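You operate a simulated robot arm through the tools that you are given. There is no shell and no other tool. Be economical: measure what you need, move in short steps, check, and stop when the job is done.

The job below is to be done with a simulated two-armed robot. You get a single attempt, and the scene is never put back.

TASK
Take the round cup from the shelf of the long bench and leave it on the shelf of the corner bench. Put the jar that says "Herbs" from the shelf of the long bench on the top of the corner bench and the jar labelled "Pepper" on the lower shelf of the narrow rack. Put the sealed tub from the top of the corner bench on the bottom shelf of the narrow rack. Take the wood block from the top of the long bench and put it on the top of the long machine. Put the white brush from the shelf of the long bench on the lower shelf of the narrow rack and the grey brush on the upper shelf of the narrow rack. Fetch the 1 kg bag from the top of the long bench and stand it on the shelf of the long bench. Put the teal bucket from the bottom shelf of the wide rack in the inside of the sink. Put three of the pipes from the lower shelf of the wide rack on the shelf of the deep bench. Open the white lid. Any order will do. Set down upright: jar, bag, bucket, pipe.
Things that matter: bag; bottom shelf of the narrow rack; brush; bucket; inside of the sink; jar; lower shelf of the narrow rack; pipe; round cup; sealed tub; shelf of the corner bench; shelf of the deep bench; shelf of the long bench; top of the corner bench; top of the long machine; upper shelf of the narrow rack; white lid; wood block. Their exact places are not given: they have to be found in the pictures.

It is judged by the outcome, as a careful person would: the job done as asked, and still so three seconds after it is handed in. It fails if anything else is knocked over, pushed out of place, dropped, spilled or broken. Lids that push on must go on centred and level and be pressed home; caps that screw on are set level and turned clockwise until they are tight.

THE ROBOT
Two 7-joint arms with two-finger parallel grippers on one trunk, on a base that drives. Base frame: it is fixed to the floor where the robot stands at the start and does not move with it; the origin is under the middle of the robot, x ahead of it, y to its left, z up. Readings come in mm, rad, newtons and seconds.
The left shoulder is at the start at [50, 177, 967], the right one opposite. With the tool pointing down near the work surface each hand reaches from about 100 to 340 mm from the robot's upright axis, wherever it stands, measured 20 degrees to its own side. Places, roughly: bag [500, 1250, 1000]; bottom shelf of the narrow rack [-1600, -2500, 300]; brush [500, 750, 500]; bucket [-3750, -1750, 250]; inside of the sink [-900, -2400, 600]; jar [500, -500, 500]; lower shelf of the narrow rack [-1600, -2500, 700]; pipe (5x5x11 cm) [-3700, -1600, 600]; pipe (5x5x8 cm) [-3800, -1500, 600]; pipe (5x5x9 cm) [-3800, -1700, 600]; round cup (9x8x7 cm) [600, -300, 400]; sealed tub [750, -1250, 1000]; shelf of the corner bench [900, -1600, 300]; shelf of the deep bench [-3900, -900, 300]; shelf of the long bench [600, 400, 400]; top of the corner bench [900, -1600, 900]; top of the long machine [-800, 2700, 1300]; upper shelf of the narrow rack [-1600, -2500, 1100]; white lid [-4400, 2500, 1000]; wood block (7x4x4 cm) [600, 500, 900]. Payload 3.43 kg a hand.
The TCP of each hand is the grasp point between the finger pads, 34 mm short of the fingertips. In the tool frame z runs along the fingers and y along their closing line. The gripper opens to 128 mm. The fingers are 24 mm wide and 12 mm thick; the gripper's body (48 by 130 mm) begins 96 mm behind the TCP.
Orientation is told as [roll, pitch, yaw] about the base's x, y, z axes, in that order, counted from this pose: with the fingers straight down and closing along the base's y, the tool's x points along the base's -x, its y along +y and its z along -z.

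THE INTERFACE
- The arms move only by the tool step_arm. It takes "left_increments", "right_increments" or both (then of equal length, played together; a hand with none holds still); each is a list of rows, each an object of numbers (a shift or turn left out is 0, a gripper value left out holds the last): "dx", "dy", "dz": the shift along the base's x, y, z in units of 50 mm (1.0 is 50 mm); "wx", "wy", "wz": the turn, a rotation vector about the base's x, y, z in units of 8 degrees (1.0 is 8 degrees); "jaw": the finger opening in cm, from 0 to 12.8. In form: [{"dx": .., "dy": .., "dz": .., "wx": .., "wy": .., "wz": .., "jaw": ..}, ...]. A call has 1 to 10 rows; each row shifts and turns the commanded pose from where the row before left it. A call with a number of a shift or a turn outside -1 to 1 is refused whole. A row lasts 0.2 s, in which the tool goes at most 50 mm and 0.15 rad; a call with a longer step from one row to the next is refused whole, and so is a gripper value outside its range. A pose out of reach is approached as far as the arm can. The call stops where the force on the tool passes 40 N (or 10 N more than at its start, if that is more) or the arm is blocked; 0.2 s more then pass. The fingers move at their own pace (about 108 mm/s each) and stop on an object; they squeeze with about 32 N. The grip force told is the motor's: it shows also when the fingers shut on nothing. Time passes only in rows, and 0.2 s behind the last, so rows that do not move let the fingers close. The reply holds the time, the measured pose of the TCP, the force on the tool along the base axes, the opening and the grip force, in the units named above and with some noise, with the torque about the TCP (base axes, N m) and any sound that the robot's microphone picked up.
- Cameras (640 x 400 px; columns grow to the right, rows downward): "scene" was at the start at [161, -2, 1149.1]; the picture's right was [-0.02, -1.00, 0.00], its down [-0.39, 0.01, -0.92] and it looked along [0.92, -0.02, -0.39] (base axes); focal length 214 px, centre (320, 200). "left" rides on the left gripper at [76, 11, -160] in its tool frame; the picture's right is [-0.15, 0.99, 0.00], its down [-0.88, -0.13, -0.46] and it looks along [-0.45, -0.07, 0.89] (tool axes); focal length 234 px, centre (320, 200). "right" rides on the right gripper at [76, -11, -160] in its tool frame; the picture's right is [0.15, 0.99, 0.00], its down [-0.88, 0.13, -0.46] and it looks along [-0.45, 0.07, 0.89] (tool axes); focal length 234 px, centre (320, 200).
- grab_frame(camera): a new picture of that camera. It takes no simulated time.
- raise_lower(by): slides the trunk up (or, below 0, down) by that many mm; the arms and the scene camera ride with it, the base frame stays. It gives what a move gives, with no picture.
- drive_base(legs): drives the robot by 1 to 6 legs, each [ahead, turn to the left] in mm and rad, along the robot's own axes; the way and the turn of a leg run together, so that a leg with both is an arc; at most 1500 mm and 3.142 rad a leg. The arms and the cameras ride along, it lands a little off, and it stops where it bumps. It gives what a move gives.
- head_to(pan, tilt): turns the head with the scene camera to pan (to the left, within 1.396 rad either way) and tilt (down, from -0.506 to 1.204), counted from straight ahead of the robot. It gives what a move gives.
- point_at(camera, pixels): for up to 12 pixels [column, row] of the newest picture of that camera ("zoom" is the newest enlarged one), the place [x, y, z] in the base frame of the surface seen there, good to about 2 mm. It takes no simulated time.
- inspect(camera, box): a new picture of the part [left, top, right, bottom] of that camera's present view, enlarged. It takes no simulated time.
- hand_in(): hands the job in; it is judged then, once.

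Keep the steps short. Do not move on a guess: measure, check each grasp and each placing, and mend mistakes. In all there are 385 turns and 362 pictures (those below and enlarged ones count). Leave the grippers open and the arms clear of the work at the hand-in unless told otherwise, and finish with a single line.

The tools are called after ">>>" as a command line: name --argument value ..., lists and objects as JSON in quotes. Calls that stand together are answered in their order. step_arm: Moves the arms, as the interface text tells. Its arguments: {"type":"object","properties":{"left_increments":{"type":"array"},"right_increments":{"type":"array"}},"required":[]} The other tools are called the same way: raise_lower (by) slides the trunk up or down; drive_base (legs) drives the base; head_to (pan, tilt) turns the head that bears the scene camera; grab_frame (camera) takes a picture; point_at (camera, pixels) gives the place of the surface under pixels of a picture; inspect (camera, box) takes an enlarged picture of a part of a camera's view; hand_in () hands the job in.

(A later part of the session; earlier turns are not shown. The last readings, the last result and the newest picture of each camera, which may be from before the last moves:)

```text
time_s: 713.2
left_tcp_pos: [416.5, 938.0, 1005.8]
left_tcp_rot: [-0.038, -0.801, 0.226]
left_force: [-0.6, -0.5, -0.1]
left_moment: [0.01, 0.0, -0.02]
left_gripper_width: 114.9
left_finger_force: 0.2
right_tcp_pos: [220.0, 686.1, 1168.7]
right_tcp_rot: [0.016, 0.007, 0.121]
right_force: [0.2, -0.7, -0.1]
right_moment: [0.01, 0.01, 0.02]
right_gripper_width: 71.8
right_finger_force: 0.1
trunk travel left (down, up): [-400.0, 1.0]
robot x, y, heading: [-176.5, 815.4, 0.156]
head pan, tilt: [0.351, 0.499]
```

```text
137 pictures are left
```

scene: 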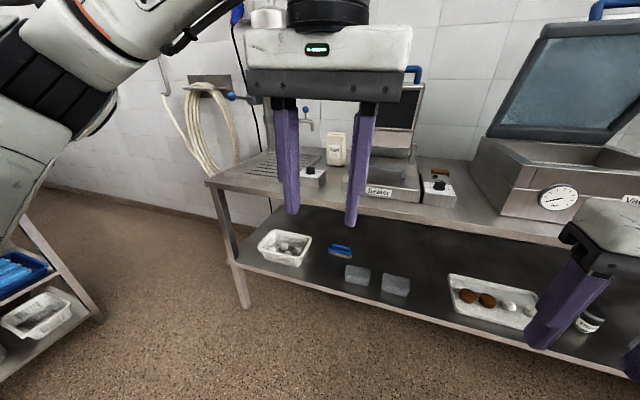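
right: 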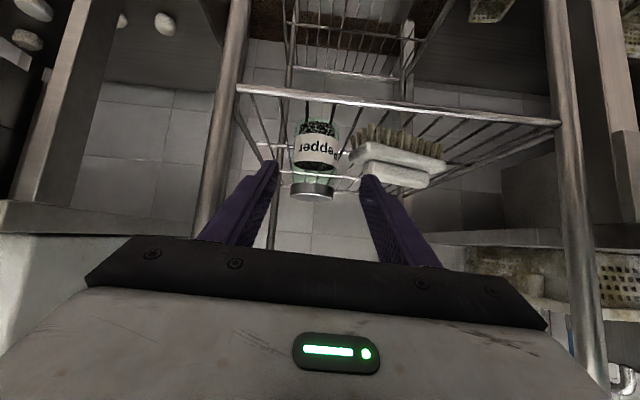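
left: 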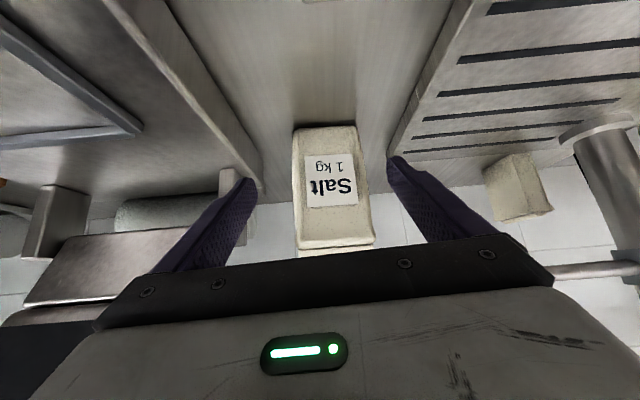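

Bag centred. Extend the arm 105 mm, then lower to 965.

>>> step_arm --left_increments '[{"dx": 0.7, "dy": 0.12}, {"dx": 0.7, "dy": 0.12}, {"dx": 0.7, "dy": 0.12}, {"dz": -0.4}, {"dz": -0.4}, {}]'

>>> grab_frame --camera "left"

```text
time_s: 714.6
left_tcp_pos: [521.3, 955.3, 964.8]
left_tcp_rot: [-0.038, -0.803, 0.227]
left_force: [0.6, 1.3, 0.5]
left_moment: [0.02, -0.01, -0.05]
left_gripper_width: 115.6
left_finger_force: 0.2
right_tcp_pos: [218.6, 684.9, 1168.7]
right_tcp_rot: [0.015, 0.006, 0.124]
right_force: [0.4, 0.4, -0.3]
right_moment: [0.01, -0.01, 0.06]
right_gripper_width: 71.8
right_finger_force: 0.0
trunk travel left (down, up): [-400.0, 1.0]
robot x, y, heading: [-176.5, 820.6, 0.156]
head pan, tilt: [0.351, 0.499]
```

```text
136 pictures are left
```

left: 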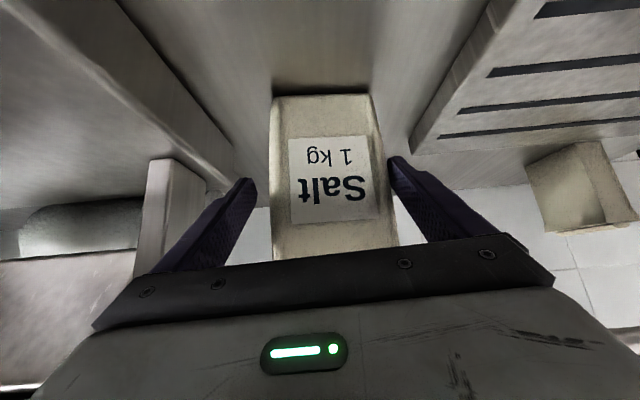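

>>> step_arm --left_increments '[{"dy": 0.1}, {"jaw": 6}, {"jaw": 6}, {"jaw": 6}, {}, {"dz": 0.4}, {"dz": 0.6}, {}]'

>>> grab_frame --camera "left"

```text
time_s: 716.4
left_tcp_pos: [522.0, 960.4, 1013.5]
left_tcp_rot: [-0.036, -0.8, 0.227]
left_force: [0.2, 0.0, -10.0]
left_moment: [-0.05, 0.16, 0.01]
left_gripper_width: 96.9
left_finger_force: 32.0
right_tcp_pos: [221.8, 685.7, 1168.4]
right_tcp_rot: [0.015, 0.01, 0.121]
right_force: [-0.9, 0.2, 0.0]
right_moment: [0.01, 0.03, 0.0]
right_gripper_width: 71.9
right_finger_force: 0.1
trunk travel left (down, up): [-400.0, 1.0]
robot x, y, heading: [-174.6, 819.1, 0.154]
head pan, tilt: [0.351, 0.499]
```

```text
135 pictures are left
```

left: 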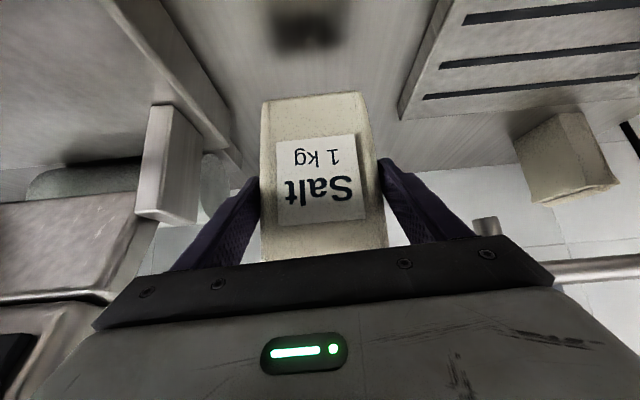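

Bag held (10 N). Raise 60 mm, back out, lower the trunk.

>>> step_arm --left_increments '[{"dz": 0.7}, {"dz": 0.6}, {}]'

>>> drive_base --legs '[[-500, 0]]'

>>> raise_lower --by -400

>>> drive_base --legs '[[0, -1.594], [451, 0], [0, 1.58]]'

>>> grab_frame --camera "scene"

```text
time_s: 717.2
left_tcp_pos: [521.6, 960.5, 1079.5]
left_tcp_rot: [-0.036, -0.8, 0.227]
left_force: [0.1, -0.8, -9.8]
left_moment: [-0.02, 0.17, 0.0]
left_gripper_width: 96.8
left_finger_force: 31.7
right_tcp_pos: [220.2, 686.0, 1169.1]
right_tcp_rot: [0.016, 0.008, 0.122]
right_force: [0.4, 0.2, 0.7]
right_moment: [0.03, -0.01, 0.0]
right_gripper_width: 71.9
right_finger_force: 0.0
trunk travel left (down, up): [-400.0, 1.0]
robot x, y, heading: [-175.2, 821.6, 0.158]
head pan, tilt: [0.351, 0.499]
```

```text
time_s: 720.1
left_tcp_pos: [27.8, 882.4, 1079.7]
left_tcp_rot: [-0.038, -0.801, 0.223]
left_force: [-0.9, -1.1, -9.5]
left_moment: [0.01, 0.15, 0.05]
left_gripper_width: 96.7
left_finger_force: 31.7
right_tcp_pos: [-274.7, 607.3, 1169.2]
right_tcp_rot: [0.015, 0.005, 0.117]
right_force: [-0.4, -0.5, 0.1]
right_moment: [0.03, -0.05, 0.01]
right_gripper_width: 71.9
right_finger_force: 0.0
trunk travel left (down, up): [-400.0, 1.0]
robot x, y, heading: [-673.3, 742.5, 0.151]
head pan, tilt: [0.351, 0.499]
```

```text
time_s: 724.0
left_tcp_pos: [27.0, 882.4, 678.4]
left_tcp_rot: [-0.038, -0.802, 0.223]
left_force: [0.8, 0.5, -9.5]
left_moment: [0.0, 0.18, -0.01]
left_gripper_width: 96.9
left_finger_force: 32.2
right_tcp_pos: [-275.8, 608.2, 768.7]
right_tcp_rot: [0.018, 0.007, 0.118]
right_force: [-0.7, -0.1, -0.3]
right_moment: [0.02, 0.01, -0.02]
right_gripper_width: 71.7
right_finger_force: 0.0
trunk travel left (down, up): [0.0, 401.0]
robot x, y, heading: [-674.5, 746.7, 0.15]
head pan, tilt: [0.351, 0.499]
```

```text
time_s: 734.4
left_tcp_pos: [87.4, 421.5, 679.3]
left_tcp_rot: [-0.037, -0.801, 0.206]
left_force: [0.5, 0.5, -9.6]
left_moment: [-0.07, 0.19, 0.04]
left_gripper_width: 96.8
left_finger_force: 32.0
right_tcp_pos: [-218.9, 151.9, 768.8]
right_tcp_rot: [0.015, 0.006, 0.102]
right_force: [0.7, -0.2, -0.1]
right_moment: [0.01, 0.02, 0.05]
right_gripper_width: 72.0
right_finger_force: 0.1
trunk travel left (down, up): [0.0, 401.0]
robot x, y, heading: [-609.8, 291.9, 0.133]
head pan, tilt: [0.351, 0.499]
```

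```text
134 pictures are left
```

scene: 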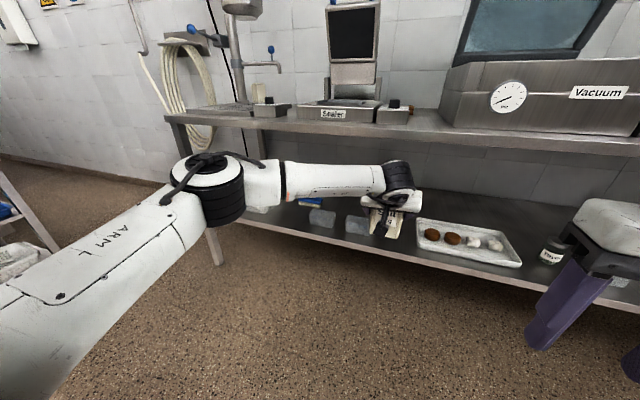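

Lower to 605, drive 300, and look with the left camera.

>>> step_arm --left_increments '[{"dz": -0.75}, {"dz": -0.7}, {}]'

>>> drive_base --legs '[[300, 0]]'

>>> grab_frame --camera "left"

>>> grab_frame --camera "scene"

```text
time_s: 735.2
left_tcp_pos: [86.5, 421.8, 606.1]
left_tcp_rot: [-0.038, -0.799, 0.207]
left_force: [0.2, 0.0, -10.6]
left_moment: [-0.01, 0.17, 0.03]
left_gripper_width: 96.4
left_finger_force: 32.0
right_tcp_pos: [-218.7, 153.3, 769.4]
right_tcp_rot: [0.016, 0.011, 0.101]
right_force: [0.1, -0.7, -0.2]
right_moment: [0.0, 0.01, -0.02]
right_gripper_width: 71.8
right_finger_force: 0.0
trunk travel left (down, up): [0.0, 401.0]
robot x, y, heading: [-610.2, 296.5, 0.141]
head pan, tilt: [0.351, 0.499]
```

```text
time_s: 737.2
left_tcp_pos: [381.5, 462.9, 606.8]
left_tcp_rot: [-0.037, -0.799, 0.206]
left_force: [-0.3, 0.7, -9.8]
left_moment: [-0.03, 0.16, 0.01]
left_gripper_width: 96.4
left_finger_force: 31.7
right_tcp_pos: [75.5, 191.7, 768.5]
right_tcp_rot: [0.016, 0.007, 0.101]
right_force: [0.0, -0.1, 0.3]
right_moment: [0.0, -0.02, 0.0]
right_gripper_width: 71.9
right_finger_force: 0.1
trunk travel left (down, up): [0.0, 401.0]
robot x, y, heading: [-318.5, 333.3, 0.137]
head pan, tilt: [0.351, 0.499]
```

```text
133 pictures are left
```

left: 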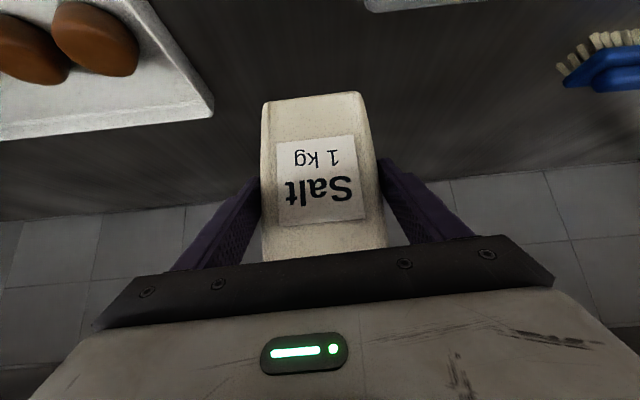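

```text
132 pictures are left
```

scene: 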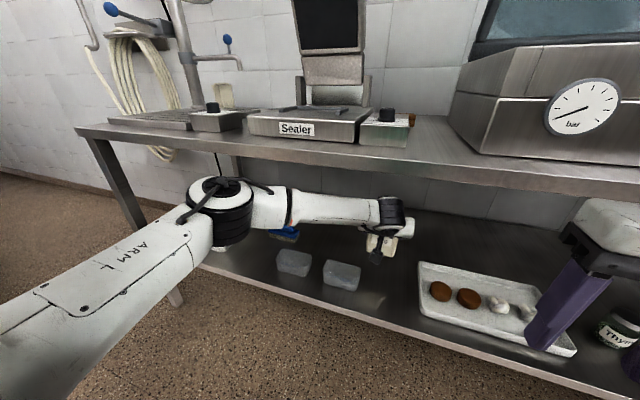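

Clear. Drive 110 more and lower the bag to the shelf.

>>> drive_base --legs '[[110, 0]]'

>>> step_arm --left_increments '[{"dz": -0.8}, {"dz": -0.8}, {"dz": -0.3}, {"dz": -0.1}, {"dz": -0.06}, {}]'

>>> grab_frame --camera "left"

```text
time_s: 738.4
left_tcp_pos: [490.6, 479.2, 605.1]
left_tcp_rot: [-0.037, -0.795, 0.209]
left_force: [0.0, -0.3, -9.0]
left_moment: [-0.05, 0.2, 0.0]
left_gripper_width: 96.3
left_finger_force: 32.6
right_tcp_pos: [184.6, 208.4, 768.5]
right_tcp_rot: [0.016, 0.008, 0.102]
right_force: [0.1, 0.2, -0.4]
right_moment: [0.01, -0.01, -0.02]
right_gripper_width: 71.9
right_finger_force: 0.0
trunk travel left (down, up): [0.0, 401.0]
robot x, y, heading: [-204.3, 346.5, 0.132]
head pan, tilt: [0.351, 0.499]
```

```text
time_s: 739.8
left_tcp_pos: [491.9, 476.0, 506.3]
left_tcp_rot: [-0.037, -0.803, 0.206]
left_force: [-2.8, -0.8, 4.3]
left_moment: [0.64, 0.31, 0.12]
left_gripper_width: 96.5
left_finger_force: 31.0
right_tcp_pos: [184.8, 208.3, 771.0]
right_tcp_rot: [0.017, 0.007, 0.1]
right_force: [0.5, -0.5, -0.1]
right_moment: [-0.01, -0.03, 0.03]
right_gripper_width: 71.8
right_finger_force: 0.0
trunk travel left (down, up): [0.0, 401.0]
robot x, y, heading: [-206.9, 349.1, 0.141]
head pan, tilt: [0.351, 0.499]
```

```text
131 pictures are left
```

left: 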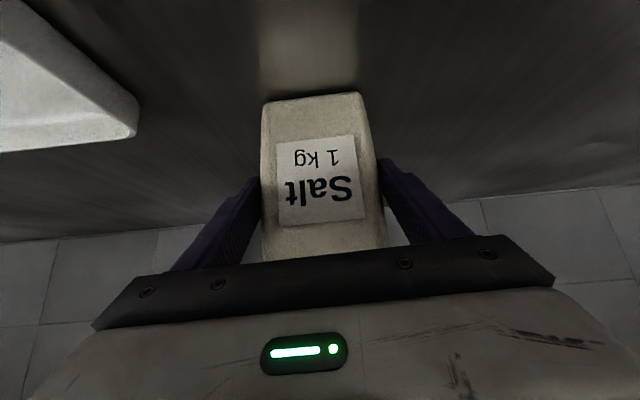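

Contact. 2 mm more, open, withdraw along the fingers.

>>> step_arm --left_increments '[{"dz": -0.04}, {"jaw": 11.8}, {"jaw": 11.8}, {}, {"dx": -0.5, "dy": -0.1, "dz": 0.5}, {"dx": -0.5, "dy": -0.1, "dz": 0.5}, {"dx": -0.5, "dy": -0.1, "dz": 0.5}, {}]'

>>> grab_frame --camera "left"

```text
time_s: 741.6
left_tcp_pos: [414.8, 463.3, 578.2]
left_tcp_rot: [-0.037, -0.801, 0.209]
left_force: [0.2, -0.7, -0.3]
left_moment: [0.0, 0.02, 0.0]
left_gripper_width: 117.9
left_finger_force: 0.1
right_tcp_pos: [183.9, 207.1, 770.1]
right_tcp_rot: [0.015, 0.007, 0.102]
right_force: [0.3, 0.0, 0.3]
right_moment: [0.01, 0.02, -0.02]
right_gripper_width: 71.8
right_finger_force: 0.0
trunk travel left (down, up): [0.0, 401.0]
robot x, y, heading: [-208.5, 352.0, 0.134]
head pan, tilt: [0.351, 0.499]
```

```text
130 pictures are left
```

left: 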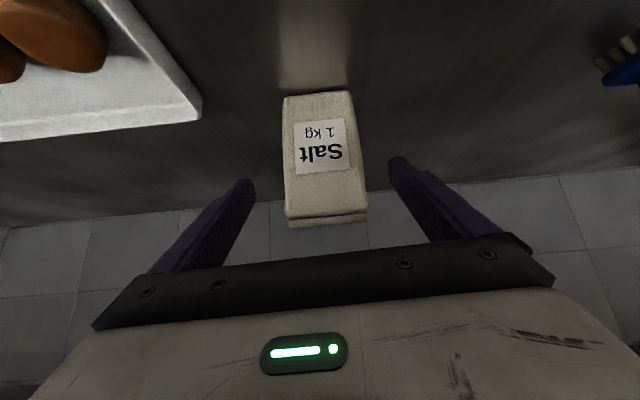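

Bag stands on the shelf. Back out, raise trunk, fold the left arm.

>>> drive_base --legs '[[-420, 0]]'

>>> raise_lower --by 330

>>> step_arm --left_increments '[{"wy": 0.95, "wx": -0.1, "dx": -0.8, "dz": 0.5, "jaw": 6}, {"wy": 0.95, "wx": -0.1, "dx": -0.8, "dz": 0.5}, {"wy": 0.95, "wx": -0.1, "dx": -0.8, "dz": 0.5}, {"wy": 0.95, "wx": -0.1, "dx": -0.8, "dz": 0.5}, {"wy": 0.95, "dx": -0.8, "dz": 0.5}, {"wy": 0.95, "dx": -0.3, "dz": 0.8}, {"dz": 0.8}, {"dz": 0.8, "dy": 0.5}, {"dz": 0.8, "dy": 0.5}, {}]' --right_increments '[{"dz": 0.5}, {"dz": 0.5}, {}, {}, {}, {}, {}, {}, {}, {}]'

>>> head_to --pan 0 --tilt 0.5

>>> grab_frame --camera "scene"

```text
time_s: 744.2
left_tcp_pos: [-0.3, 406.7, 577.8]
left_tcp_rot: [-0.037, -0.799, 0.208]
left_force: [0.0, 0.0, 0.8]
left_moment: [0.01, -0.01, 0.0]
left_gripper_width: 118.0
left_finger_force: 0.1
right_tcp_pos: [-229.9, 151.7, 769.1]
right_tcp_rot: [0.015, 0.009, 0.103]
right_force: [0.0, 0.9, 0.3]
right_moment: [-0.02, 0.0, -0.01]
right_gripper_width: 72.0
right_finger_force: 0.1
trunk travel left (down, up): [0.0, 401.0]
robot x, y, heading: [-620.2, 292.2, 0.139]
head pan, tilt: [0.351, 0.499]
```

```text
time_s: 747.5
left_tcp_pos: [1.4, 406.5, 906.5]
left_tcp_rot: [-0.037, -0.8, 0.209]
left_force: [1.0, 1.0, 0.5]
left_moment: [-0.01, 0.0, 0.0]
left_gripper_width: 118.1
left_finger_force: 0.0
right_tcp_pos: [-230.2, 151.7, 1098.4]
right_tcp_rot: [0.015, 0.006, 0.103]
right_force: [-0.8, -0.3, 0.5]
right_moment: [0.01, 0.01, -0.04]
right_gripper_width: 71.8
right_finger_force: 0.1
trunk travel left (down, up): [-330.0, 71.0]
robot x, y, heading: [-624.2, 289.7, 0.133]
head pan, tilt: [0.351, 0.499]
```

```text
time_s: 749.6
left_tcp_pos: [-215.2, 457.3, 1192.8]
left_tcp_rot: [0.062, -0.006, 0.173]
left_force: [0.5, -0.4, -0.1]
left_moment: [0.02, 0.0, -0.02]
left_gripper_width: 60.1
left_finger_force: 0.0
right_tcp_pos: [-230.5, 150.6, 1149.1]
right_tcp_rot: [0.015, 0.008, 0.103]
right_force: [-0.1, -0.2, 0.2]
right_moment: [-0.02, 0.01, 0.0]
right_gripper_width: 72.1
right_finger_force: 0.0
trunk travel left (down, up): [-330.0, 71.0]
robot x, y, heading: [-621.3, 295.4, 0.133]
head pan, tilt: [0.351, 0.499]
```

```text
time_s: 750.5
left_tcp_pos: [-215.5, 456.8, 1191.3]
left_tcp_rot: [0.064, -0.007, 0.172]
left_force: [0.4, -1.0, 0.6]
left_moment: [0.02, 0.02, 0.01]
left_gripper_width: 60.0
left_finger_force: 0.1
right_tcp_pos: [-229.8, 151.0, 1149.5]
right_tcp_rot: [0.017, 0.007, 0.104]
right_force: [-0.4, -0.1, 0.8]
right_moment: [-0.03, -0.04, 0.02]
right_gripper_width: 72.1
right_finger_force: 0.2
trunk travel left (down, up): [-330.0, 71.0]
robot x, y, heading: [-621.0, 292.7, 0.137]
head pan, tilt: [0.0, 0.499]
```

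```text
129 pictures are left
```

scene: 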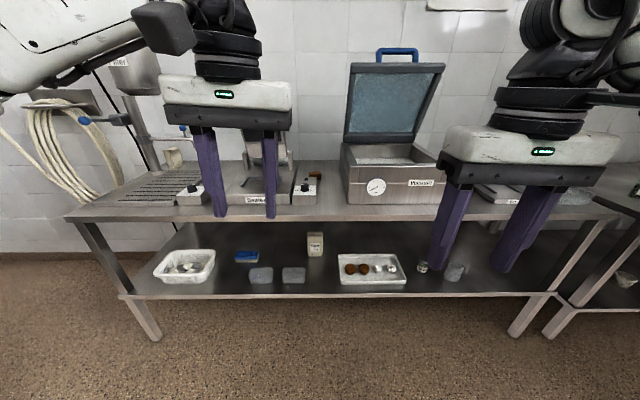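

Shift the robot 227 mm left, extend the right hand 230 mm forward (fingers down), open 9.6 cm.

>>> drive_base --legs '[[0, 1.434], [227, 0], [0, -1.431]]'

>>> step_arm --right_increments '[{"dx": 0.9, "dy": 0.12, "jaw": 9.6}, {"dx": 0.9, "dy": 0.12}, {"dx": 0.9, "dy": 0.12}, {"dx": 0.9, "dy": 0.12}, {"dx": 0.9, "dy": 0.12}, {}]'

>>> drive_base --legs '[[380, 0]]'

>>> grab_frame --camera "right"

```text
time_s: 759.2
left_tcp_pos: [-207.9, 677.8, 1192.6]
left_tcp_rot: [0.066, -0.007, 0.158]
left_force: [0.2, -0.3, -0.4]
left_moment: [0.02, 0.01, -0.02]
left_gripper_width: 59.9
left_finger_force: 0.1
right_tcp_pos: [-228.1, 370.6, 1149.3]
right_tcp_rot: [0.016, 0.008, 0.088]
right_force: [0.9, -0.5, 0.0]
right_moment: [0.04, 0.02, 0.0]
right_gripper_width: 72.1
right_finger_force: 0.0
trunk travel left (down, up): [-330.0, 71.0]
robot x, y, heading: [-618.5, 520.5, 0.121]
head pan, tilt: [0.0, 0.499]
```

```text
time_s: 760.6
left_tcp_pos: [-207.9, 675.2, 1192.8]
left_tcp_rot: [0.064, -0.005, 0.159]
left_force: [0.5, -0.2, -0.6]
left_moment: [0.0, 0.04, -0.06]
left_gripper_width: 60.0
left_finger_force: 0.1
right_tcp_pos: [-3.8, 400.7, 1149.5]
right_tcp_rot: [0.016, 0.005, 0.089]
right_force: [0.3, -0.5, 0.6]
right_moment: [0.03, -0.01, -0.03]
right_gripper_width: 95.8
right_finger_force: 0.1
trunk travel left (down, up): [-330.0, 71.0]
robot x, y, heading: [-617.6, 518.1, 0.123]
head pan, tilt: [0.0, 0.499]
```

```text
time_s: 763.0
left_tcp_pos: [166.3, 723.2, 1192.2]
left_tcp_rot: [0.062, -0.006, 0.16]
left_force: [0.8, 0.5, 1.0]
left_moment: [0.01, 0.02, 0.0]
left_gripper_width: 59.9
left_finger_force: 0.0
right_tcp_pos: [370.6, 446.1, 1149.0]
right_tcp_rot: [0.016, 0.007, 0.089]
right_force: [0.1, -0.3, -0.2]
right_moment: [-0.03, 0.02, 0.03]
right_gripper_width: 96.0
right_finger_force: 0.1
trunk travel left (down, up): [-330.0, 71.0]
robot x, y, heading: [-243.9, 564.9, 0.123]
head pan, tilt: [0.0, 0.499]
```

```text
128 pictures are left
```

right: 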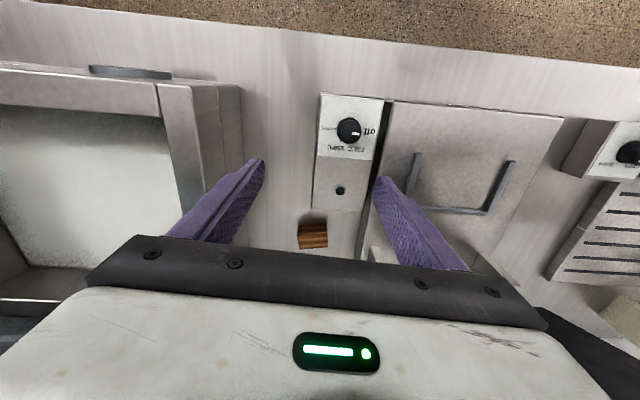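

>>> inspect --camera "right" --box '[270, 195, 390, 270]'

>>> point_at --camera "zoom" --pixels '[[150, 170], [300, 165], [310, 270], [160, 280], [230, 220], [160, 110], [300, 80], [430, 200], [480, 250]]'

```text
5.33 times, centred on (330, 232) of right
```

zoom: 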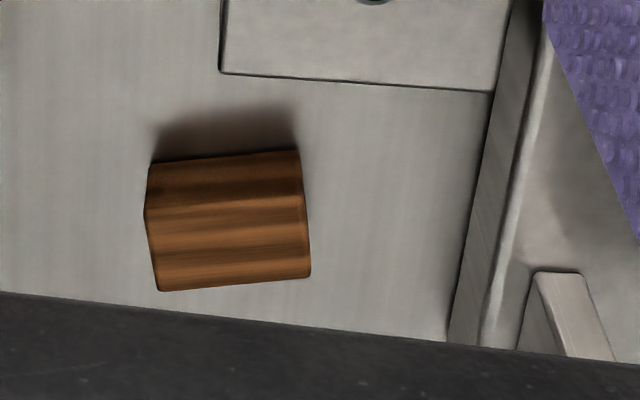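

```text
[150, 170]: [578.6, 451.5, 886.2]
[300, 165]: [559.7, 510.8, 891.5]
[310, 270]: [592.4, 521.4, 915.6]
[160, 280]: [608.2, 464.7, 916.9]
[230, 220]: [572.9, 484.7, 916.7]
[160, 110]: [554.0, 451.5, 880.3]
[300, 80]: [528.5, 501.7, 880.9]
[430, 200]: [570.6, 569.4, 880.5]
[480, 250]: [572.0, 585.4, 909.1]
```

Block centre (585,487), heading 0.28. Yaw the hand +11°, drive 160, then descend above it.

>>> step_arm --right_increments '[{"wz": 0.7}, {"wz": 0.67}, {}]'

>>> drive_base --legs '[[160, 0]]'

>>> step_arm --right_increments '[{"dz": -0.9}, {"dz": -0.9, "dx": 0.3}, {"dx": 0.8, "dy": 0.4}, {}]'

>>> grab_frame --camera "right"

```text
time_s: 763.8
left_tcp_pos: [166.3, 722.6, 1191.7]
left_tcp_rot: [0.063, -0.008, 0.159]
left_force: [0.5, 0.0, 0.0]
left_moment: [-0.04, 0.02, -0.01]
left_gripper_width: 59.8
left_finger_force: 0.1
right_tcp_pos: [371.1, 447.2, 1150.2]
right_tcp_rot: [0.014, 0.004, 0.281]
right_force: [0.7, -0.7, -0.2]
right_moment: [0.03, 0.0, 0.02]
right_gripper_width: 96.1
right_finger_force: 0.1
trunk travel left (down, up): [-330.0, 71.0]
robot x, y, heading: [-245.3, 564.4, 0.127]
head pan, tilt: [0.0, 0.499]
```

```text
time_s: 765.2
left_tcp_pos: [324.8, 741.6, 1191.8]
left_tcp_rot: [0.064, -0.009, 0.158]
left_force: [0.4, 1.0, 0.7]
left_moment: [-0.02, 0.02, 0.01]
left_gripper_width: 60.0
left_finger_force: 0.1
right_tcp_pos: [529.9, 465.6, 1148.4]
right_tcp_rot: [0.015, 0.007, 0.278]
right_force: [0.3, 0.2, -0.2]
right_moment: [0.01, 0.04, -0.01]
right_gripper_width: 95.8
right_finger_force: 0.1
trunk travel left (down, up): [-330.0, 71.0]
robot x, y, heading: [-91.7, 585.7, 0.115]
head pan, tilt: [0.0, 0.499]
```

```text
time_s: 766.2
left_tcp_pos: [323.2, 742.1, 1191.6]
left_tcp_rot: [0.063, -0.007, 0.159]
left_force: [0.3, -0.6, 0.0]
left_moment: [-0.01, -0.02, 0.0]
left_gripper_width: 60.1
left_finger_force: 0.2
right_tcp_pos: [568.5, 475.7, 1056.1]
right_tcp_rot: [0.015, 0.005, 0.276]
right_force: [0.2, 0.0, 0.6]
right_moment: [0.0, 0.0, -0.01]
right_gripper_width: 95.8
right_finger_force: 0.0
right hand out of reach, approached as far as the arm can: row 3
trunk travel left (down, up): [-330.0, 71.0]
robot x, y, heading: [-85.2, 587.2, 0.122]
head pan, tilt: [0.0, 0.499]
```

```text
126 pictures are left
```

right: 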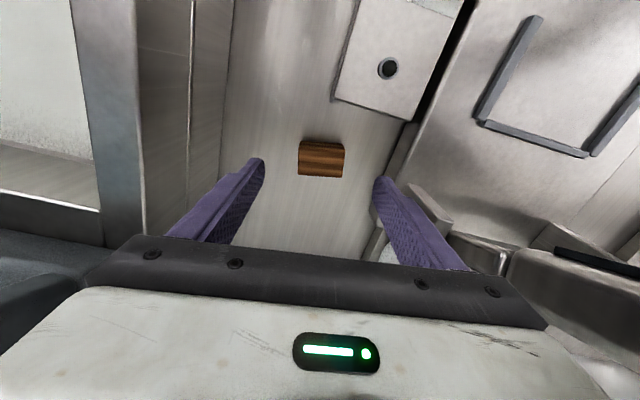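

>>> step_arm --right_increments '[{"dz": -0.9}, {"dz": -0.8}, {"dx": 0.34, "dy": 0.22}, {}]'

>>> grab_frame --camera "right"

```text
time_s: 767.2
left_tcp_pos: [323.8, 740.7, 1191.6]
left_tcp_rot: [0.061, -0.006, 0.157]
left_force: [0.3, 0.0, -0.1]
left_moment: [0.0, 0.01, 0.0]
left_gripper_width: 60.1
left_finger_force: 0.1
right_tcp_pos: [580.2, 484.4, 972.3]
right_tcp_rot: [0.015, 0.003, 0.277]
right_force: [-0.2, 0.9, 0.4]
right_moment: [0.0, 0.0, 0.0]
right_gripper_width: 96.1
right_finger_force: 0.0
right hand out of reach, approached as far as the arm can: row 3
trunk travel left (down, up): [-330.0, 71.0]
robot x, y, heading: [-85.6, 584.1, 0.122]
head pan, tilt: [0.0, 0.499]
```

```text
125 pictures are left
```

right: 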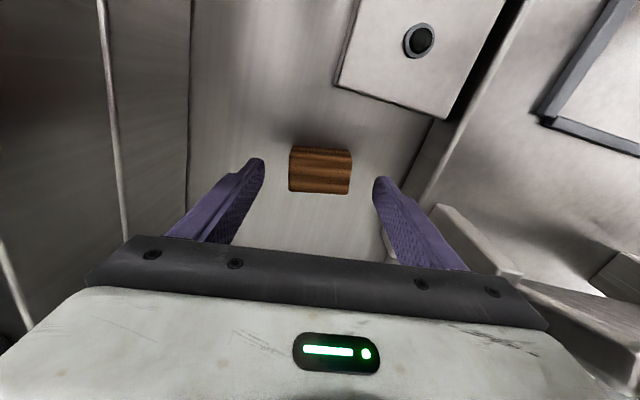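

>>> step_arm --right_increments '[{"dz": -0.6}, {"dz": -0.42, "dx": 0.06, "dy": 0.04}, {}, {"jaw": 5}, {"jaw": 5}, {"jaw": 5}, {}]'

>>> grab_frame --camera "right"

```text
time_s: 768.8
left_tcp_pos: [322.9, 740.5, 1192.3]
left_tcp_rot: [0.064, -0.009, 0.158]
left_force: [0.0, -0.3, 0.7]
left_moment: [0.0, -0.02, -0.01]
left_gripper_width: 60.0
left_finger_force: 0.0
right_tcp_pos: [581.3, 487.8, 921.9]
right_tcp_rot: [0.015, 0.004, 0.278]
right_force: [-0.1, -0.3, -0.2]
right_moment: [-0.06, 0.01, -0.04]
right_gripper_width: 61.3
right_finger_force: 31.9
trunk travel left (down, up): [-330.0, 71.0]
robot x, y, heading: [-83.2, 585.2, 0.115]
head pan, tilt: [0.0, 0.499]
```

```text
124 pictures are left
```

right: 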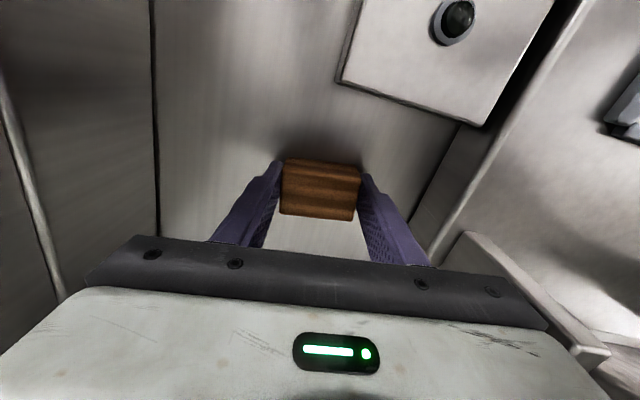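

Gripped (61 mm). Lift 150 mm and back out.

>>> step_arm --right_increments '[{"dz": 0.5}, {"dz": 0.9}, {"dz": 0.9}, {"dz": 0.9}, {}]'

>>> drive_base --legs '[[-550, 0]]'

>>> grab_frame --camera "right"

>>> head_to --pan 1.2 --tilt 0.3

>>> grab_frame --camera "scene"

```text
time_s: 770.0
left_tcp_pos: [323.8, 741.3, 1192.9]
left_tcp_rot: [0.063, -0.008, 0.158]
left_force: [-0.2, 0.5, 0.9]
left_moment: [0.01, -0.01, -0.01]
left_gripper_width: 60.0
left_finger_force: 0.1
right_tcp_pos: [566.2, 477.4, 1067.9]
right_tcp_rot: [0.015, 0.004, 0.277]
right_force: [-0.1, -0.2, -0.8]
right_moment: [0.02, 0.02, 0.0]
right_gripper_width: 61.4
right_finger_force: 32.6
right hand out of reach, approached as far as the arm can: row 2, 3, 4
trunk travel left (down, up): [-330.0, 71.0]
robot x, y, heading: [-85.0, 583.1, 0.124]
head pan, tilt: [0.0, 0.499]
```

```text
time_s: 773.2
left_tcp_pos: [-225.8, 674.2, 1192.5]
left_tcp_rot: [0.062, -0.006, 0.156]
left_force: [-0.2, 0.2, 0.7]
left_moment: [0.01, 0.01, -0.01]
left_gripper_width: 59.7
left_finger_force: 0.0
right_tcp_pos: [16.2, 411.8, 1066.9]
right_tcp_rot: [0.015, 0.004, 0.274]
right_force: [-0.1, 0.6, -0.4]
right_moment: [-0.03, -0.04, 0.0]
right_gripper_width: 60.7
right_finger_force: 32.2
trunk travel left (down, up): [-330.0, 71.0]
robot x, y, heading: [-636.8, 519.4, 0.12]
head pan, tilt: [0.0, 0.499]
```

```text
123 pictures are left
```

right: 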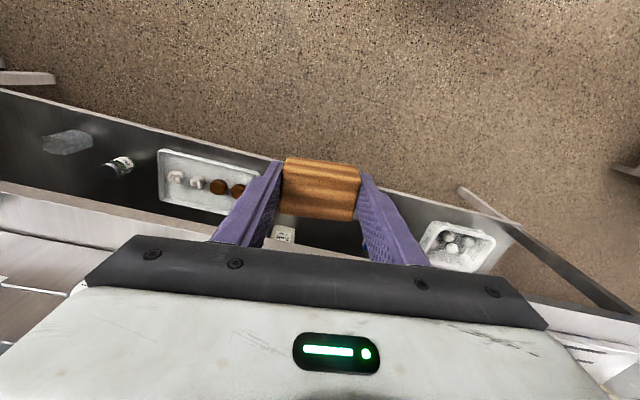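

```text
time_s: 774.6
left_tcp_pos: [-224.9, 674.2, 1192.1]
left_tcp_rot: [0.063, -0.008, 0.154]
left_force: [0.3, -0.2, -0.5]
left_moment: [0.02, -0.02, -0.03]
left_gripper_width: 60.2
left_finger_force: 0.0
right_tcp_pos: [15.8, 410.8, 1066.3]
right_tcp_rot: [0.016, 0.003, 0.275]
right_force: [-0.1, 0.3, -0.8]
right_moment: [0.01, 0.01, -0.01]
right_gripper_width: 60.8
right_finger_force: 32.0
trunk travel left (down, up): [-330.0, 71.0]
robot x, y, heading: [-638.2, 518.2, 0.118]
head pan, tilt: [1.201, 0.3]
```

```text
122 pictures are left
```

scene: 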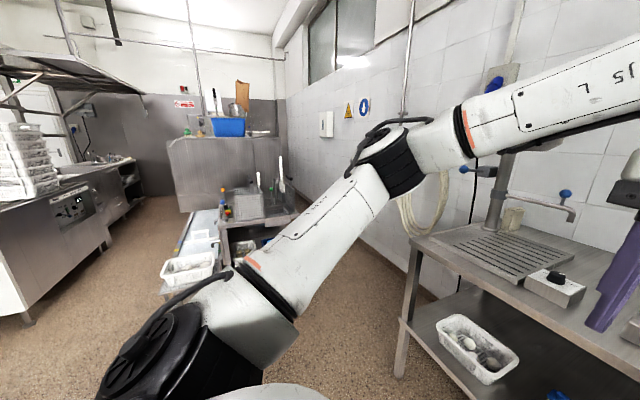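

The long machine (tall steel body with a blue bin on top) is to the left. Retract the right hand, turn to face it, and look.

>>> step_arm --right_increments '[{"dx": -0.9, "dy": -0.1}, {"dx": -0.9, "dy": -0.1}, {"dx": -0.9, "dy": -0.1}, {"dx": -0.9, "dy": -0.1}, {}]'

>>> drive_base --legs '[[0, 1.55]]'

>>> head_to --pan 0 --tilt 0.3

>>> grab_frame --camera "scene"

```text
time_s: 775.8
left_tcp_pos: [-225.3, 673.9, 1191.7]
left_tcp_rot: [0.062, -0.008, 0.153]
left_force: [0.3, -0.6, -0.5]
left_moment: [-0.01, -0.05, -0.02]
left_gripper_width: 60.1
left_finger_force: 0.1
right_tcp_pos: [-165.7, 391.3, 1066.9]
right_tcp_rot: [0.017, 0.004, 0.273]
right_force: [0.6, 0.5, -0.8]
right_moment: [-0.02, 0.01, -0.01]
right_gripper_width: 60.9
right_finger_force: 31.2
trunk travel left (down, up): [-330.0, 71.0]
robot x, y, heading: [-633.1, 520.5, 0.117]
head pan, tilt: [1.201, 0.3]
```

```text
time_s: 780.0
left_tcp_pos: [-784.8, 933.6, 1192.8]
left_tcp_rot: [0.062, -0.006, 1.705]
left_force: [0.1, 0.3, -0.1]
left_moment: [-0.03, 0.01, -0.05]
left_gripper_width: 59.8
left_finger_force: 0.0
right_tcp_pos: [-498.9, 988.9, 1066.6]
right_tcp_rot: [0.015, 0.003, 1.828]
right_force: [-1.1, -0.2, -0.3]
right_moment: [0.03, -0.01, 0.03]
right_gripper_width: 61.2
right_finger_force: 32.4
trunk travel left (down, up): [-330.0, 71.0]
robot x, y, heading: [-638.1, 520.0, 1.673]
head pan, tilt: [1.201, 0.3]
```

```text
time_s: 781.4
left_tcp_pos: [-784.9, 933.1, 1191.8]
left_tcp_rot: [0.063, -0.009, 1.707]
left_force: [0.0, 0.3, -0.2]
left_moment: [0.03, -0.01, 0.02]
left_gripper_width: 59.9
left_finger_force: 0.1
right_tcp_pos: [-501.1, 989.4, 1066.4]
right_tcp_rot: [0.015, 0.004, 1.828]
right_force: [-0.3, -1.0, -0.7]
right_moment: [-0.01, 0.01, 0.03]
right_gripper_width: 61.0
right_finger_force: 31.9
trunk travel left (down, up): [-330.0, 71.0]
robot x, y, heading: [-634.7, 519.5, 1.671]
head pan, tilt: [0.0, 0.3]
```

```text
121 pictures are left
```

scene: 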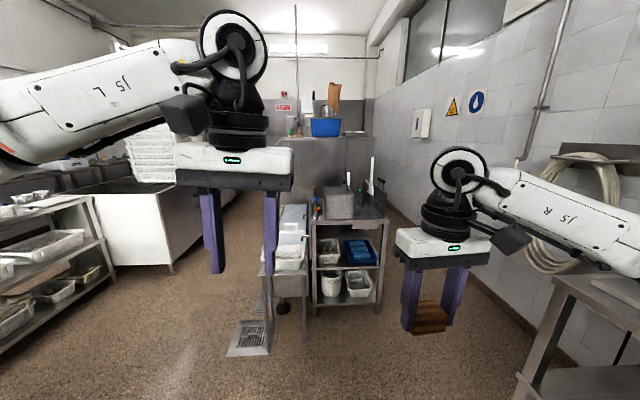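

>>> inspect --camera "scene" --box '[260, 70, 420, 300]'

>>> point_at --camera "scene" --pixels '[[345, 155], [300, 155], [370, 140], [345, 136], [355, 132], [325, 135], [350, 220], [385, 222], [290, 215], [325, 128], [370, 138], [360, 190]]'

```text
1.74 times, centred on (340, 185) of scene
```

zoom: 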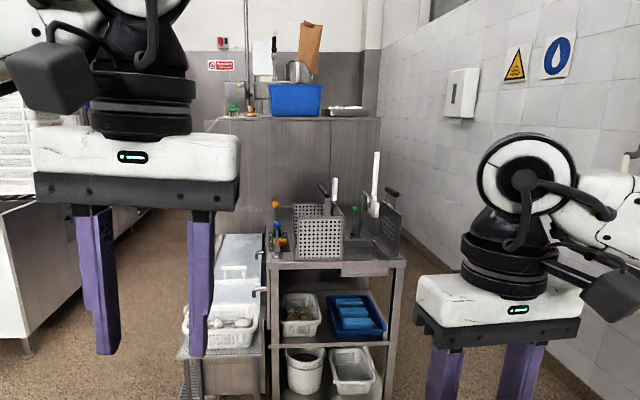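

```text
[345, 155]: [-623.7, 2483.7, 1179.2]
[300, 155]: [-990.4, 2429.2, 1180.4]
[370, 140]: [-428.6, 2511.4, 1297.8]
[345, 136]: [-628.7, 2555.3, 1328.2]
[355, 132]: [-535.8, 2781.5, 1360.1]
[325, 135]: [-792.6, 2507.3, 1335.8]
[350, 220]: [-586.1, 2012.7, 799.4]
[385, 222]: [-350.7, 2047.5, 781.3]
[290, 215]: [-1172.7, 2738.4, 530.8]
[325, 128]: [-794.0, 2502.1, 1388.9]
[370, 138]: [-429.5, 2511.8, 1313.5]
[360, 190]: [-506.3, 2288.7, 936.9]
```

>>> inspect --camera "scene" --box '[270, 100, 390, 165]'

>>> point_at --camera "zoom" --pixels '[[60, 190], [100, 215], [130, 195], [320, 190], [320, 215], [440, 190], [470, 215], [530, 190], [500, 200], [90, 160], [560, 220], [380, 205]]'

```text
5.33 times, centred on (330, 132) of scene
```

zoom: 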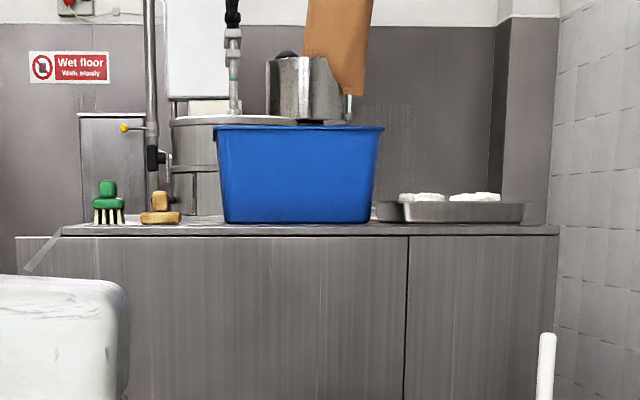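

```text
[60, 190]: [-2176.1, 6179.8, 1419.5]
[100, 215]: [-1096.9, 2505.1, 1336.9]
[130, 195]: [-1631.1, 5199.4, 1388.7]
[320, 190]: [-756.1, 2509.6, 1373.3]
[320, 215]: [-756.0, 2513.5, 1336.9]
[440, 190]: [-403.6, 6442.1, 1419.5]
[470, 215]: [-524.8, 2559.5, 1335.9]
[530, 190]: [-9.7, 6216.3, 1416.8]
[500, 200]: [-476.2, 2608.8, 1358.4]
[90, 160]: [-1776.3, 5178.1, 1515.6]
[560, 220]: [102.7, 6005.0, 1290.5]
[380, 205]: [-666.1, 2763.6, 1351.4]
```

>>> point_at --camera "scene" --pixels '[[250, 340], [262, 300], [285, 285], [303, 210], [283, 260], [310, 240], [308, 300], [240, 250], [268, 330], [255, 200], [282, 145], [283, 160]]'

>>> head_to --pan 0.3 --tilt 0.3

>>> grab_frame --camera "scene"

```text
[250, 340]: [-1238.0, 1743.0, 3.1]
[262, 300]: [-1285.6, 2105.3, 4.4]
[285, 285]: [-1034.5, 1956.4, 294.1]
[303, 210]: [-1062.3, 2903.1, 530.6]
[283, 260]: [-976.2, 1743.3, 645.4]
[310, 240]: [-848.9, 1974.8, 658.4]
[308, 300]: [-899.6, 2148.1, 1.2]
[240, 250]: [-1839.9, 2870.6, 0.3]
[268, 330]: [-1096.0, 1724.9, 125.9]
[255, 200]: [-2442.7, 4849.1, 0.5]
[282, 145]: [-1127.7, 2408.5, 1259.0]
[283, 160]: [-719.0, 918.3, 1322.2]
```

```text
time_s: 782.2
left_tcp_pos: [-785.6, 932.3, 1191.7]
left_tcp_rot: [0.061, -0.009, 1.706]
left_force: [0.4, 0.1, 0.4]
left_moment: [-0.01, 0.0, 0.02]
left_gripper_width: 59.8
left_finger_force: 0.1
right_tcp_pos: [-499.8, 989.8, 1066.0]
right_tcp_rot: [0.015, 0.004, 1.827]
right_force: [0.6, 0.2, -0.6]
right_moment: [-0.01, 0.02, 0.0]
right_gripper_width: 61.0
right_finger_force: 32.1
trunk travel left (down, up): [-330.0, 71.0]
robot x, y, heading: [-638.9, 521.4, 1.669]
head pan, tilt: [0.3, 0.3]
```

```text
118 pictures are left
```

scene: 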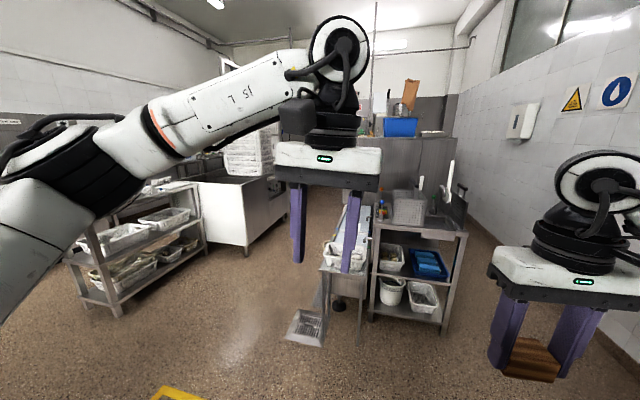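

>>> point_at --camera "scene" --pixels '[[120, 310], [205, 270], [150, 225], [245, 245], [270, 220], [215, 200], [305, 330], [330, 270], [380, 150]]'

```text
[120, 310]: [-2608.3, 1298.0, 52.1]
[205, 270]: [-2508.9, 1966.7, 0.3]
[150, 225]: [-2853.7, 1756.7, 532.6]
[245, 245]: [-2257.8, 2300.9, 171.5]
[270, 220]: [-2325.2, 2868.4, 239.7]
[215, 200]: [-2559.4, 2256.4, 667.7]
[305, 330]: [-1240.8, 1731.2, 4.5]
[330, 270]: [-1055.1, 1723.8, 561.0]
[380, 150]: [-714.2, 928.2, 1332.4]
```

West of the machine is a ~1 m aisle (counter side at x≈−2260). I'll approach the machine's left side from there. Drive first leg.

>>> drive_base --legs '[[0, 0.63], [1445, 0]]'

>>> drive_base --legs '[[0, -0.7], [700, 0]]'

>>> head_to --pan -0.7 --tilt 0.3

>>> grab_frame --camera "scene"

```text
time_s: 791.0
left_tcp_pos: [-1960.2, 1820.4, 1192.6]
left_tcp_rot: [0.064, -0.007, 2.344]
left_force: [0.3, -0.3, -0.1]
left_moment: [0.01, 0.01, 0.02]
left_gripper_width: 59.7
left_finger_force: 0.0
right_tcp_pos: [-1764.6, 2035.8, 1066.4]
right_tcp_rot: [0.016, 0.003, 2.464]
right_force: [0.4, -0.5, -1.0]
right_moment: [0.0, -0.01, 0.0]
right_gripper_width: 60.9
right_finger_force: 31.5
trunk travel left (down, up): [-330.0, 71.0]
robot x, y, heading: [-1598.6, 1575.2, 2.309]
head pan, tilt: [0.3, 0.3]
```

```text
time_s: 795.6
left_tcp_pos: [-1731.8, 2458.5, 1196.5]
left_tcp_rot: [0.057, -0.019, 1.636]
left_force: [-0.4, -0.6, -0.4]
left_moment: [-0.03, 0.0, 0.02]
left_gripper_width: 60.2
left_finger_force: 0.0
right_tcp_pos: [-1436.8, 2492.4, 1063.4]
right_tcp_rot: [0.007, 0.021, 1.741]
right_force: [-0.7, -0.5, -0.8]
right_moment: [-0.01, 0.02, 0.01]
right_gripper_width: 61.1
right_finger_force: 31.3
trunk travel left (down, up): [-330.0, 71.0]
robot x, y, heading: [-1614.6, 2045.8, 1.589]
head pan, tilt: [0.3, 0.3]
stopped in leg 2: the robot was blocked; the commanded pose is now the measured one
```

```text
time_s: 796.9
left_tcp_pos: [-1732.3, 2458.5, 1195.4]
left_tcp_rot: [0.057, -0.02, 1.634]
left_force: [-0.2, -0.2, 0.3]
left_moment: [0.02, 0.03, 0.0]
left_gripper_width: 59.7
left_finger_force: 0.1
right_tcp_pos: [-1436.6, 2493.1, 1062.6]
right_tcp_rot: [0.007, 0.017, 1.74]
right_force: [0.5, 1.1, -1.0]
right_moment: [0.0, 0.0, -0.01]
right_gripper_width: 60.9
right_finger_force: 32.1
trunk travel left (down, up): [-330.0, 71.0]
robot x, y, heading: [-1610.9, 2042.5, 1.591]
head pan, tilt: [-0.7, 0.3]
```

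```text
117 pictures are left
```

scene: 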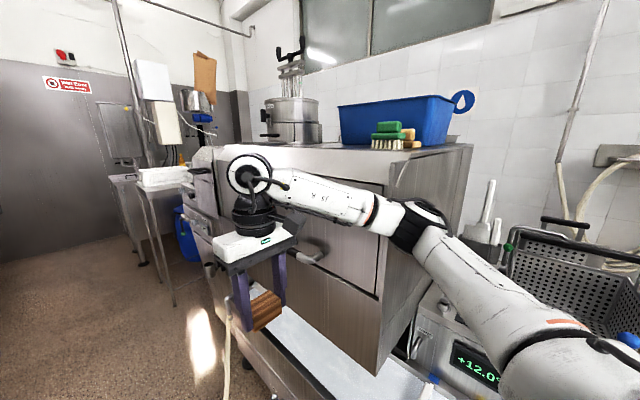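

>>> point_at --camera "scene" --pixels '[[340, 152], [300, 152], [370, 160], [400, 165], [325, 148], [250, 150], [390, 140], [320, 180], [420, 230], [405, 205], [280, 155]]'

>>> inspect --camera "scene" --box '[200, 80, 480, 255]'

```text
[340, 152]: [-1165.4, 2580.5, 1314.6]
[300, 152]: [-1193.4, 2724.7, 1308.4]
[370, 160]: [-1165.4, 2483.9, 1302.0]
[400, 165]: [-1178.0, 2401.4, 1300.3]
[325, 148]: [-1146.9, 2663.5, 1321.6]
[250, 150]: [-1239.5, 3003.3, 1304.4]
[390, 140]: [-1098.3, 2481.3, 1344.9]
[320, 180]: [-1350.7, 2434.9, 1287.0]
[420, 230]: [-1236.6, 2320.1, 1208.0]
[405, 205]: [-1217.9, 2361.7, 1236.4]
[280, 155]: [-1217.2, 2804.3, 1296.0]
```

```text
2.29 times, centred on (340, 168) of scene
```

zoom: 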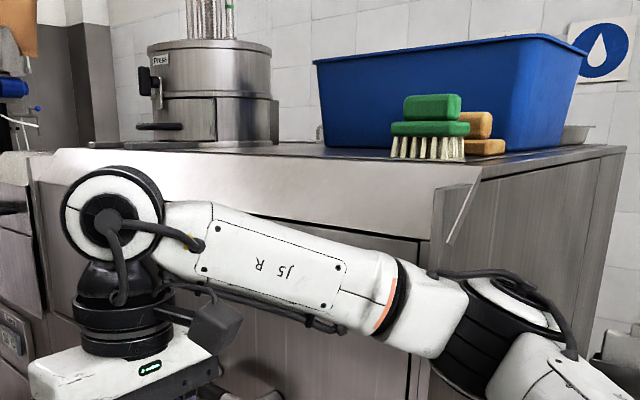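

>>> point_at --camera "zoom" --pixels '[[300, 155], [320, 155], [350, 158], [380, 160], [310, 150], [330, 148], [340, 140], [325, 100], [275, 140], [260, 145], [395, 155], [285, 155]]'

```text
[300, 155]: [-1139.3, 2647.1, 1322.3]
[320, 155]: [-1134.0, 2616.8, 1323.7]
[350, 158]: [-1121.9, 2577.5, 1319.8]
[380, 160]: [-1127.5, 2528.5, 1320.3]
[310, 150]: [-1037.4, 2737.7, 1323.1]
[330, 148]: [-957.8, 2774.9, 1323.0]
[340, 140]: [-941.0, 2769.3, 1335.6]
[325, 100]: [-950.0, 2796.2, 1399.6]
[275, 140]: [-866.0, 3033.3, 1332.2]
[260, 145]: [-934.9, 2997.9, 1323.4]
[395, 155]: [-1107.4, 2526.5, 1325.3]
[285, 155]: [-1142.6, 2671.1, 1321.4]
```

>>> point_at --camera "scene" --pixels '[[300, 340], [240, 340], [160, 195], [150, 260], [175, 300], [225, 300], [310, 260], [400, 380], [205, 235], [260, 350]]'

```text
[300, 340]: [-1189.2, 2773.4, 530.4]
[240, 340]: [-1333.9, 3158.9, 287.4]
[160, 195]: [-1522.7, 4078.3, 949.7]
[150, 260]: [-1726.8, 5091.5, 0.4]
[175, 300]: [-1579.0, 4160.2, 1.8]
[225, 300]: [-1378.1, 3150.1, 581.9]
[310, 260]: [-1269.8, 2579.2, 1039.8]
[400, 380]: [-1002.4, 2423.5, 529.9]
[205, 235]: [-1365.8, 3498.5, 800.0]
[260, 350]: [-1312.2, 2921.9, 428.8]
```

Free area on the machine top: x −1160…−960, y 2560–2740, z 1322. Back off 250, raise the trunk and the right hand above the top.

>>> drive_base --legs '[[-300, 0]]'

>>> raise_lower --by 71

>>> step_arm --right_increments '[{"dz": 0.9}, {"dz": 0.9}, {"dz": 0.9}, {"dz": 0.9}, {"dz": 0.9}, {"dz": 0.7}, {}]'

>>> grab_frame --camera "right"

```text
time_s: 798.9
left_tcp_pos: [-1721.1, 2171.5, 1192.8]
left_tcp_rot: [0.064, -0.004, 1.641]
left_force: [-0.5, 0.7, 1.5]
left_moment: [0.04, 0.01, -0.01]
left_gripper_width: 60.0
left_finger_force: 0.0
right_tcp_pos: [-1428.7, 2206.1, 1055.2]
right_tcp_rot: [0.013, 0.031, 1.745]
right_force: [-0.1, -0.2, -0.4]
right_moment: [0.0, -0.03, -0.01]
right_gripper_width: 60.9
right_finger_force: 32.2
trunk travel left (down, up): [-330.0, 71.0]
robot x, y, heading: [-1601.7, 1748.4, 1.597]
head pan, tilt: [-0.7, 0.3]
```

```text
time_s: 800.0
left_tcp_pos: [-1720.9, 2171.9, 1262.6]
left_tcp_rot: [0.064, -0.006, 1.641]
left_force: [-0.4, 0.9, 0.0]
left_moment: [0.01, 0.0, -0.03]
left_gripper_width: 60.1
left_finger_force: 0.2
right_tcp_pos: [-1427.6, 2206.3, 1125.7]
right_tcp_rot: [0.016, 0.034, 1.746]
right_force: [0.3, 0.0, -0.5]
right_moment: [-0.01, 0.03, -0.02]
right_gripper_width: 60.8
right_finger_force: 32.1
trunk travel left (down, up): [-401.0, 0.0]
robot x, y, heading: [-1607.5, 1750.3, 1.598]
head pan, tilt: [-0.7, 0.3]
```

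```text
time_s: 801.6
left_tcp_pos: [-1720.5, 2172.5, 1261.9]
left_tcp_rot: [0.064, -0.005, 1.641]
left_force: [-0.2, -0.7, -0.9]
left_moment: [-0.02, 0.01, 0.01]
left_gripper_width: 60.1
left_finger_force: 0.1
right_tcp_pos: [-1426.5, 2207.7, 1386.1]
right_tcp_rot: [0.016, 0.031, 1.746]
right_force: [1.4, -0.8, -0.8]
right_moment: [-0.03, -0.01, 0.0]
right_gripper_width: 60.9
right_finger_force: 32.1
trunk travel left (down, up): [-401.0, 0.0]
robot x, y, heading: [-1604.0, 1748.6, 1.599]
head pan, tilt: [-0.7, 0.3]
```

```text
115 pictures are left
```

right: 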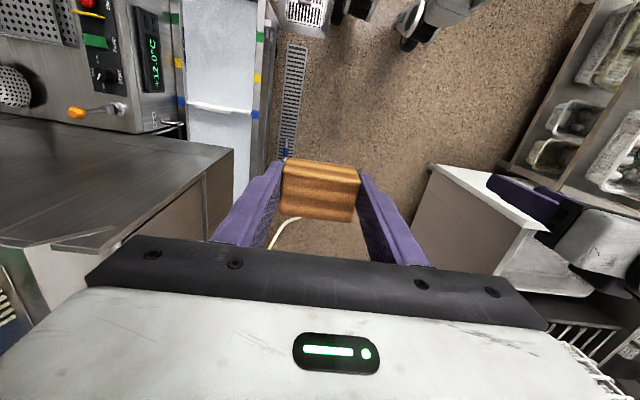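

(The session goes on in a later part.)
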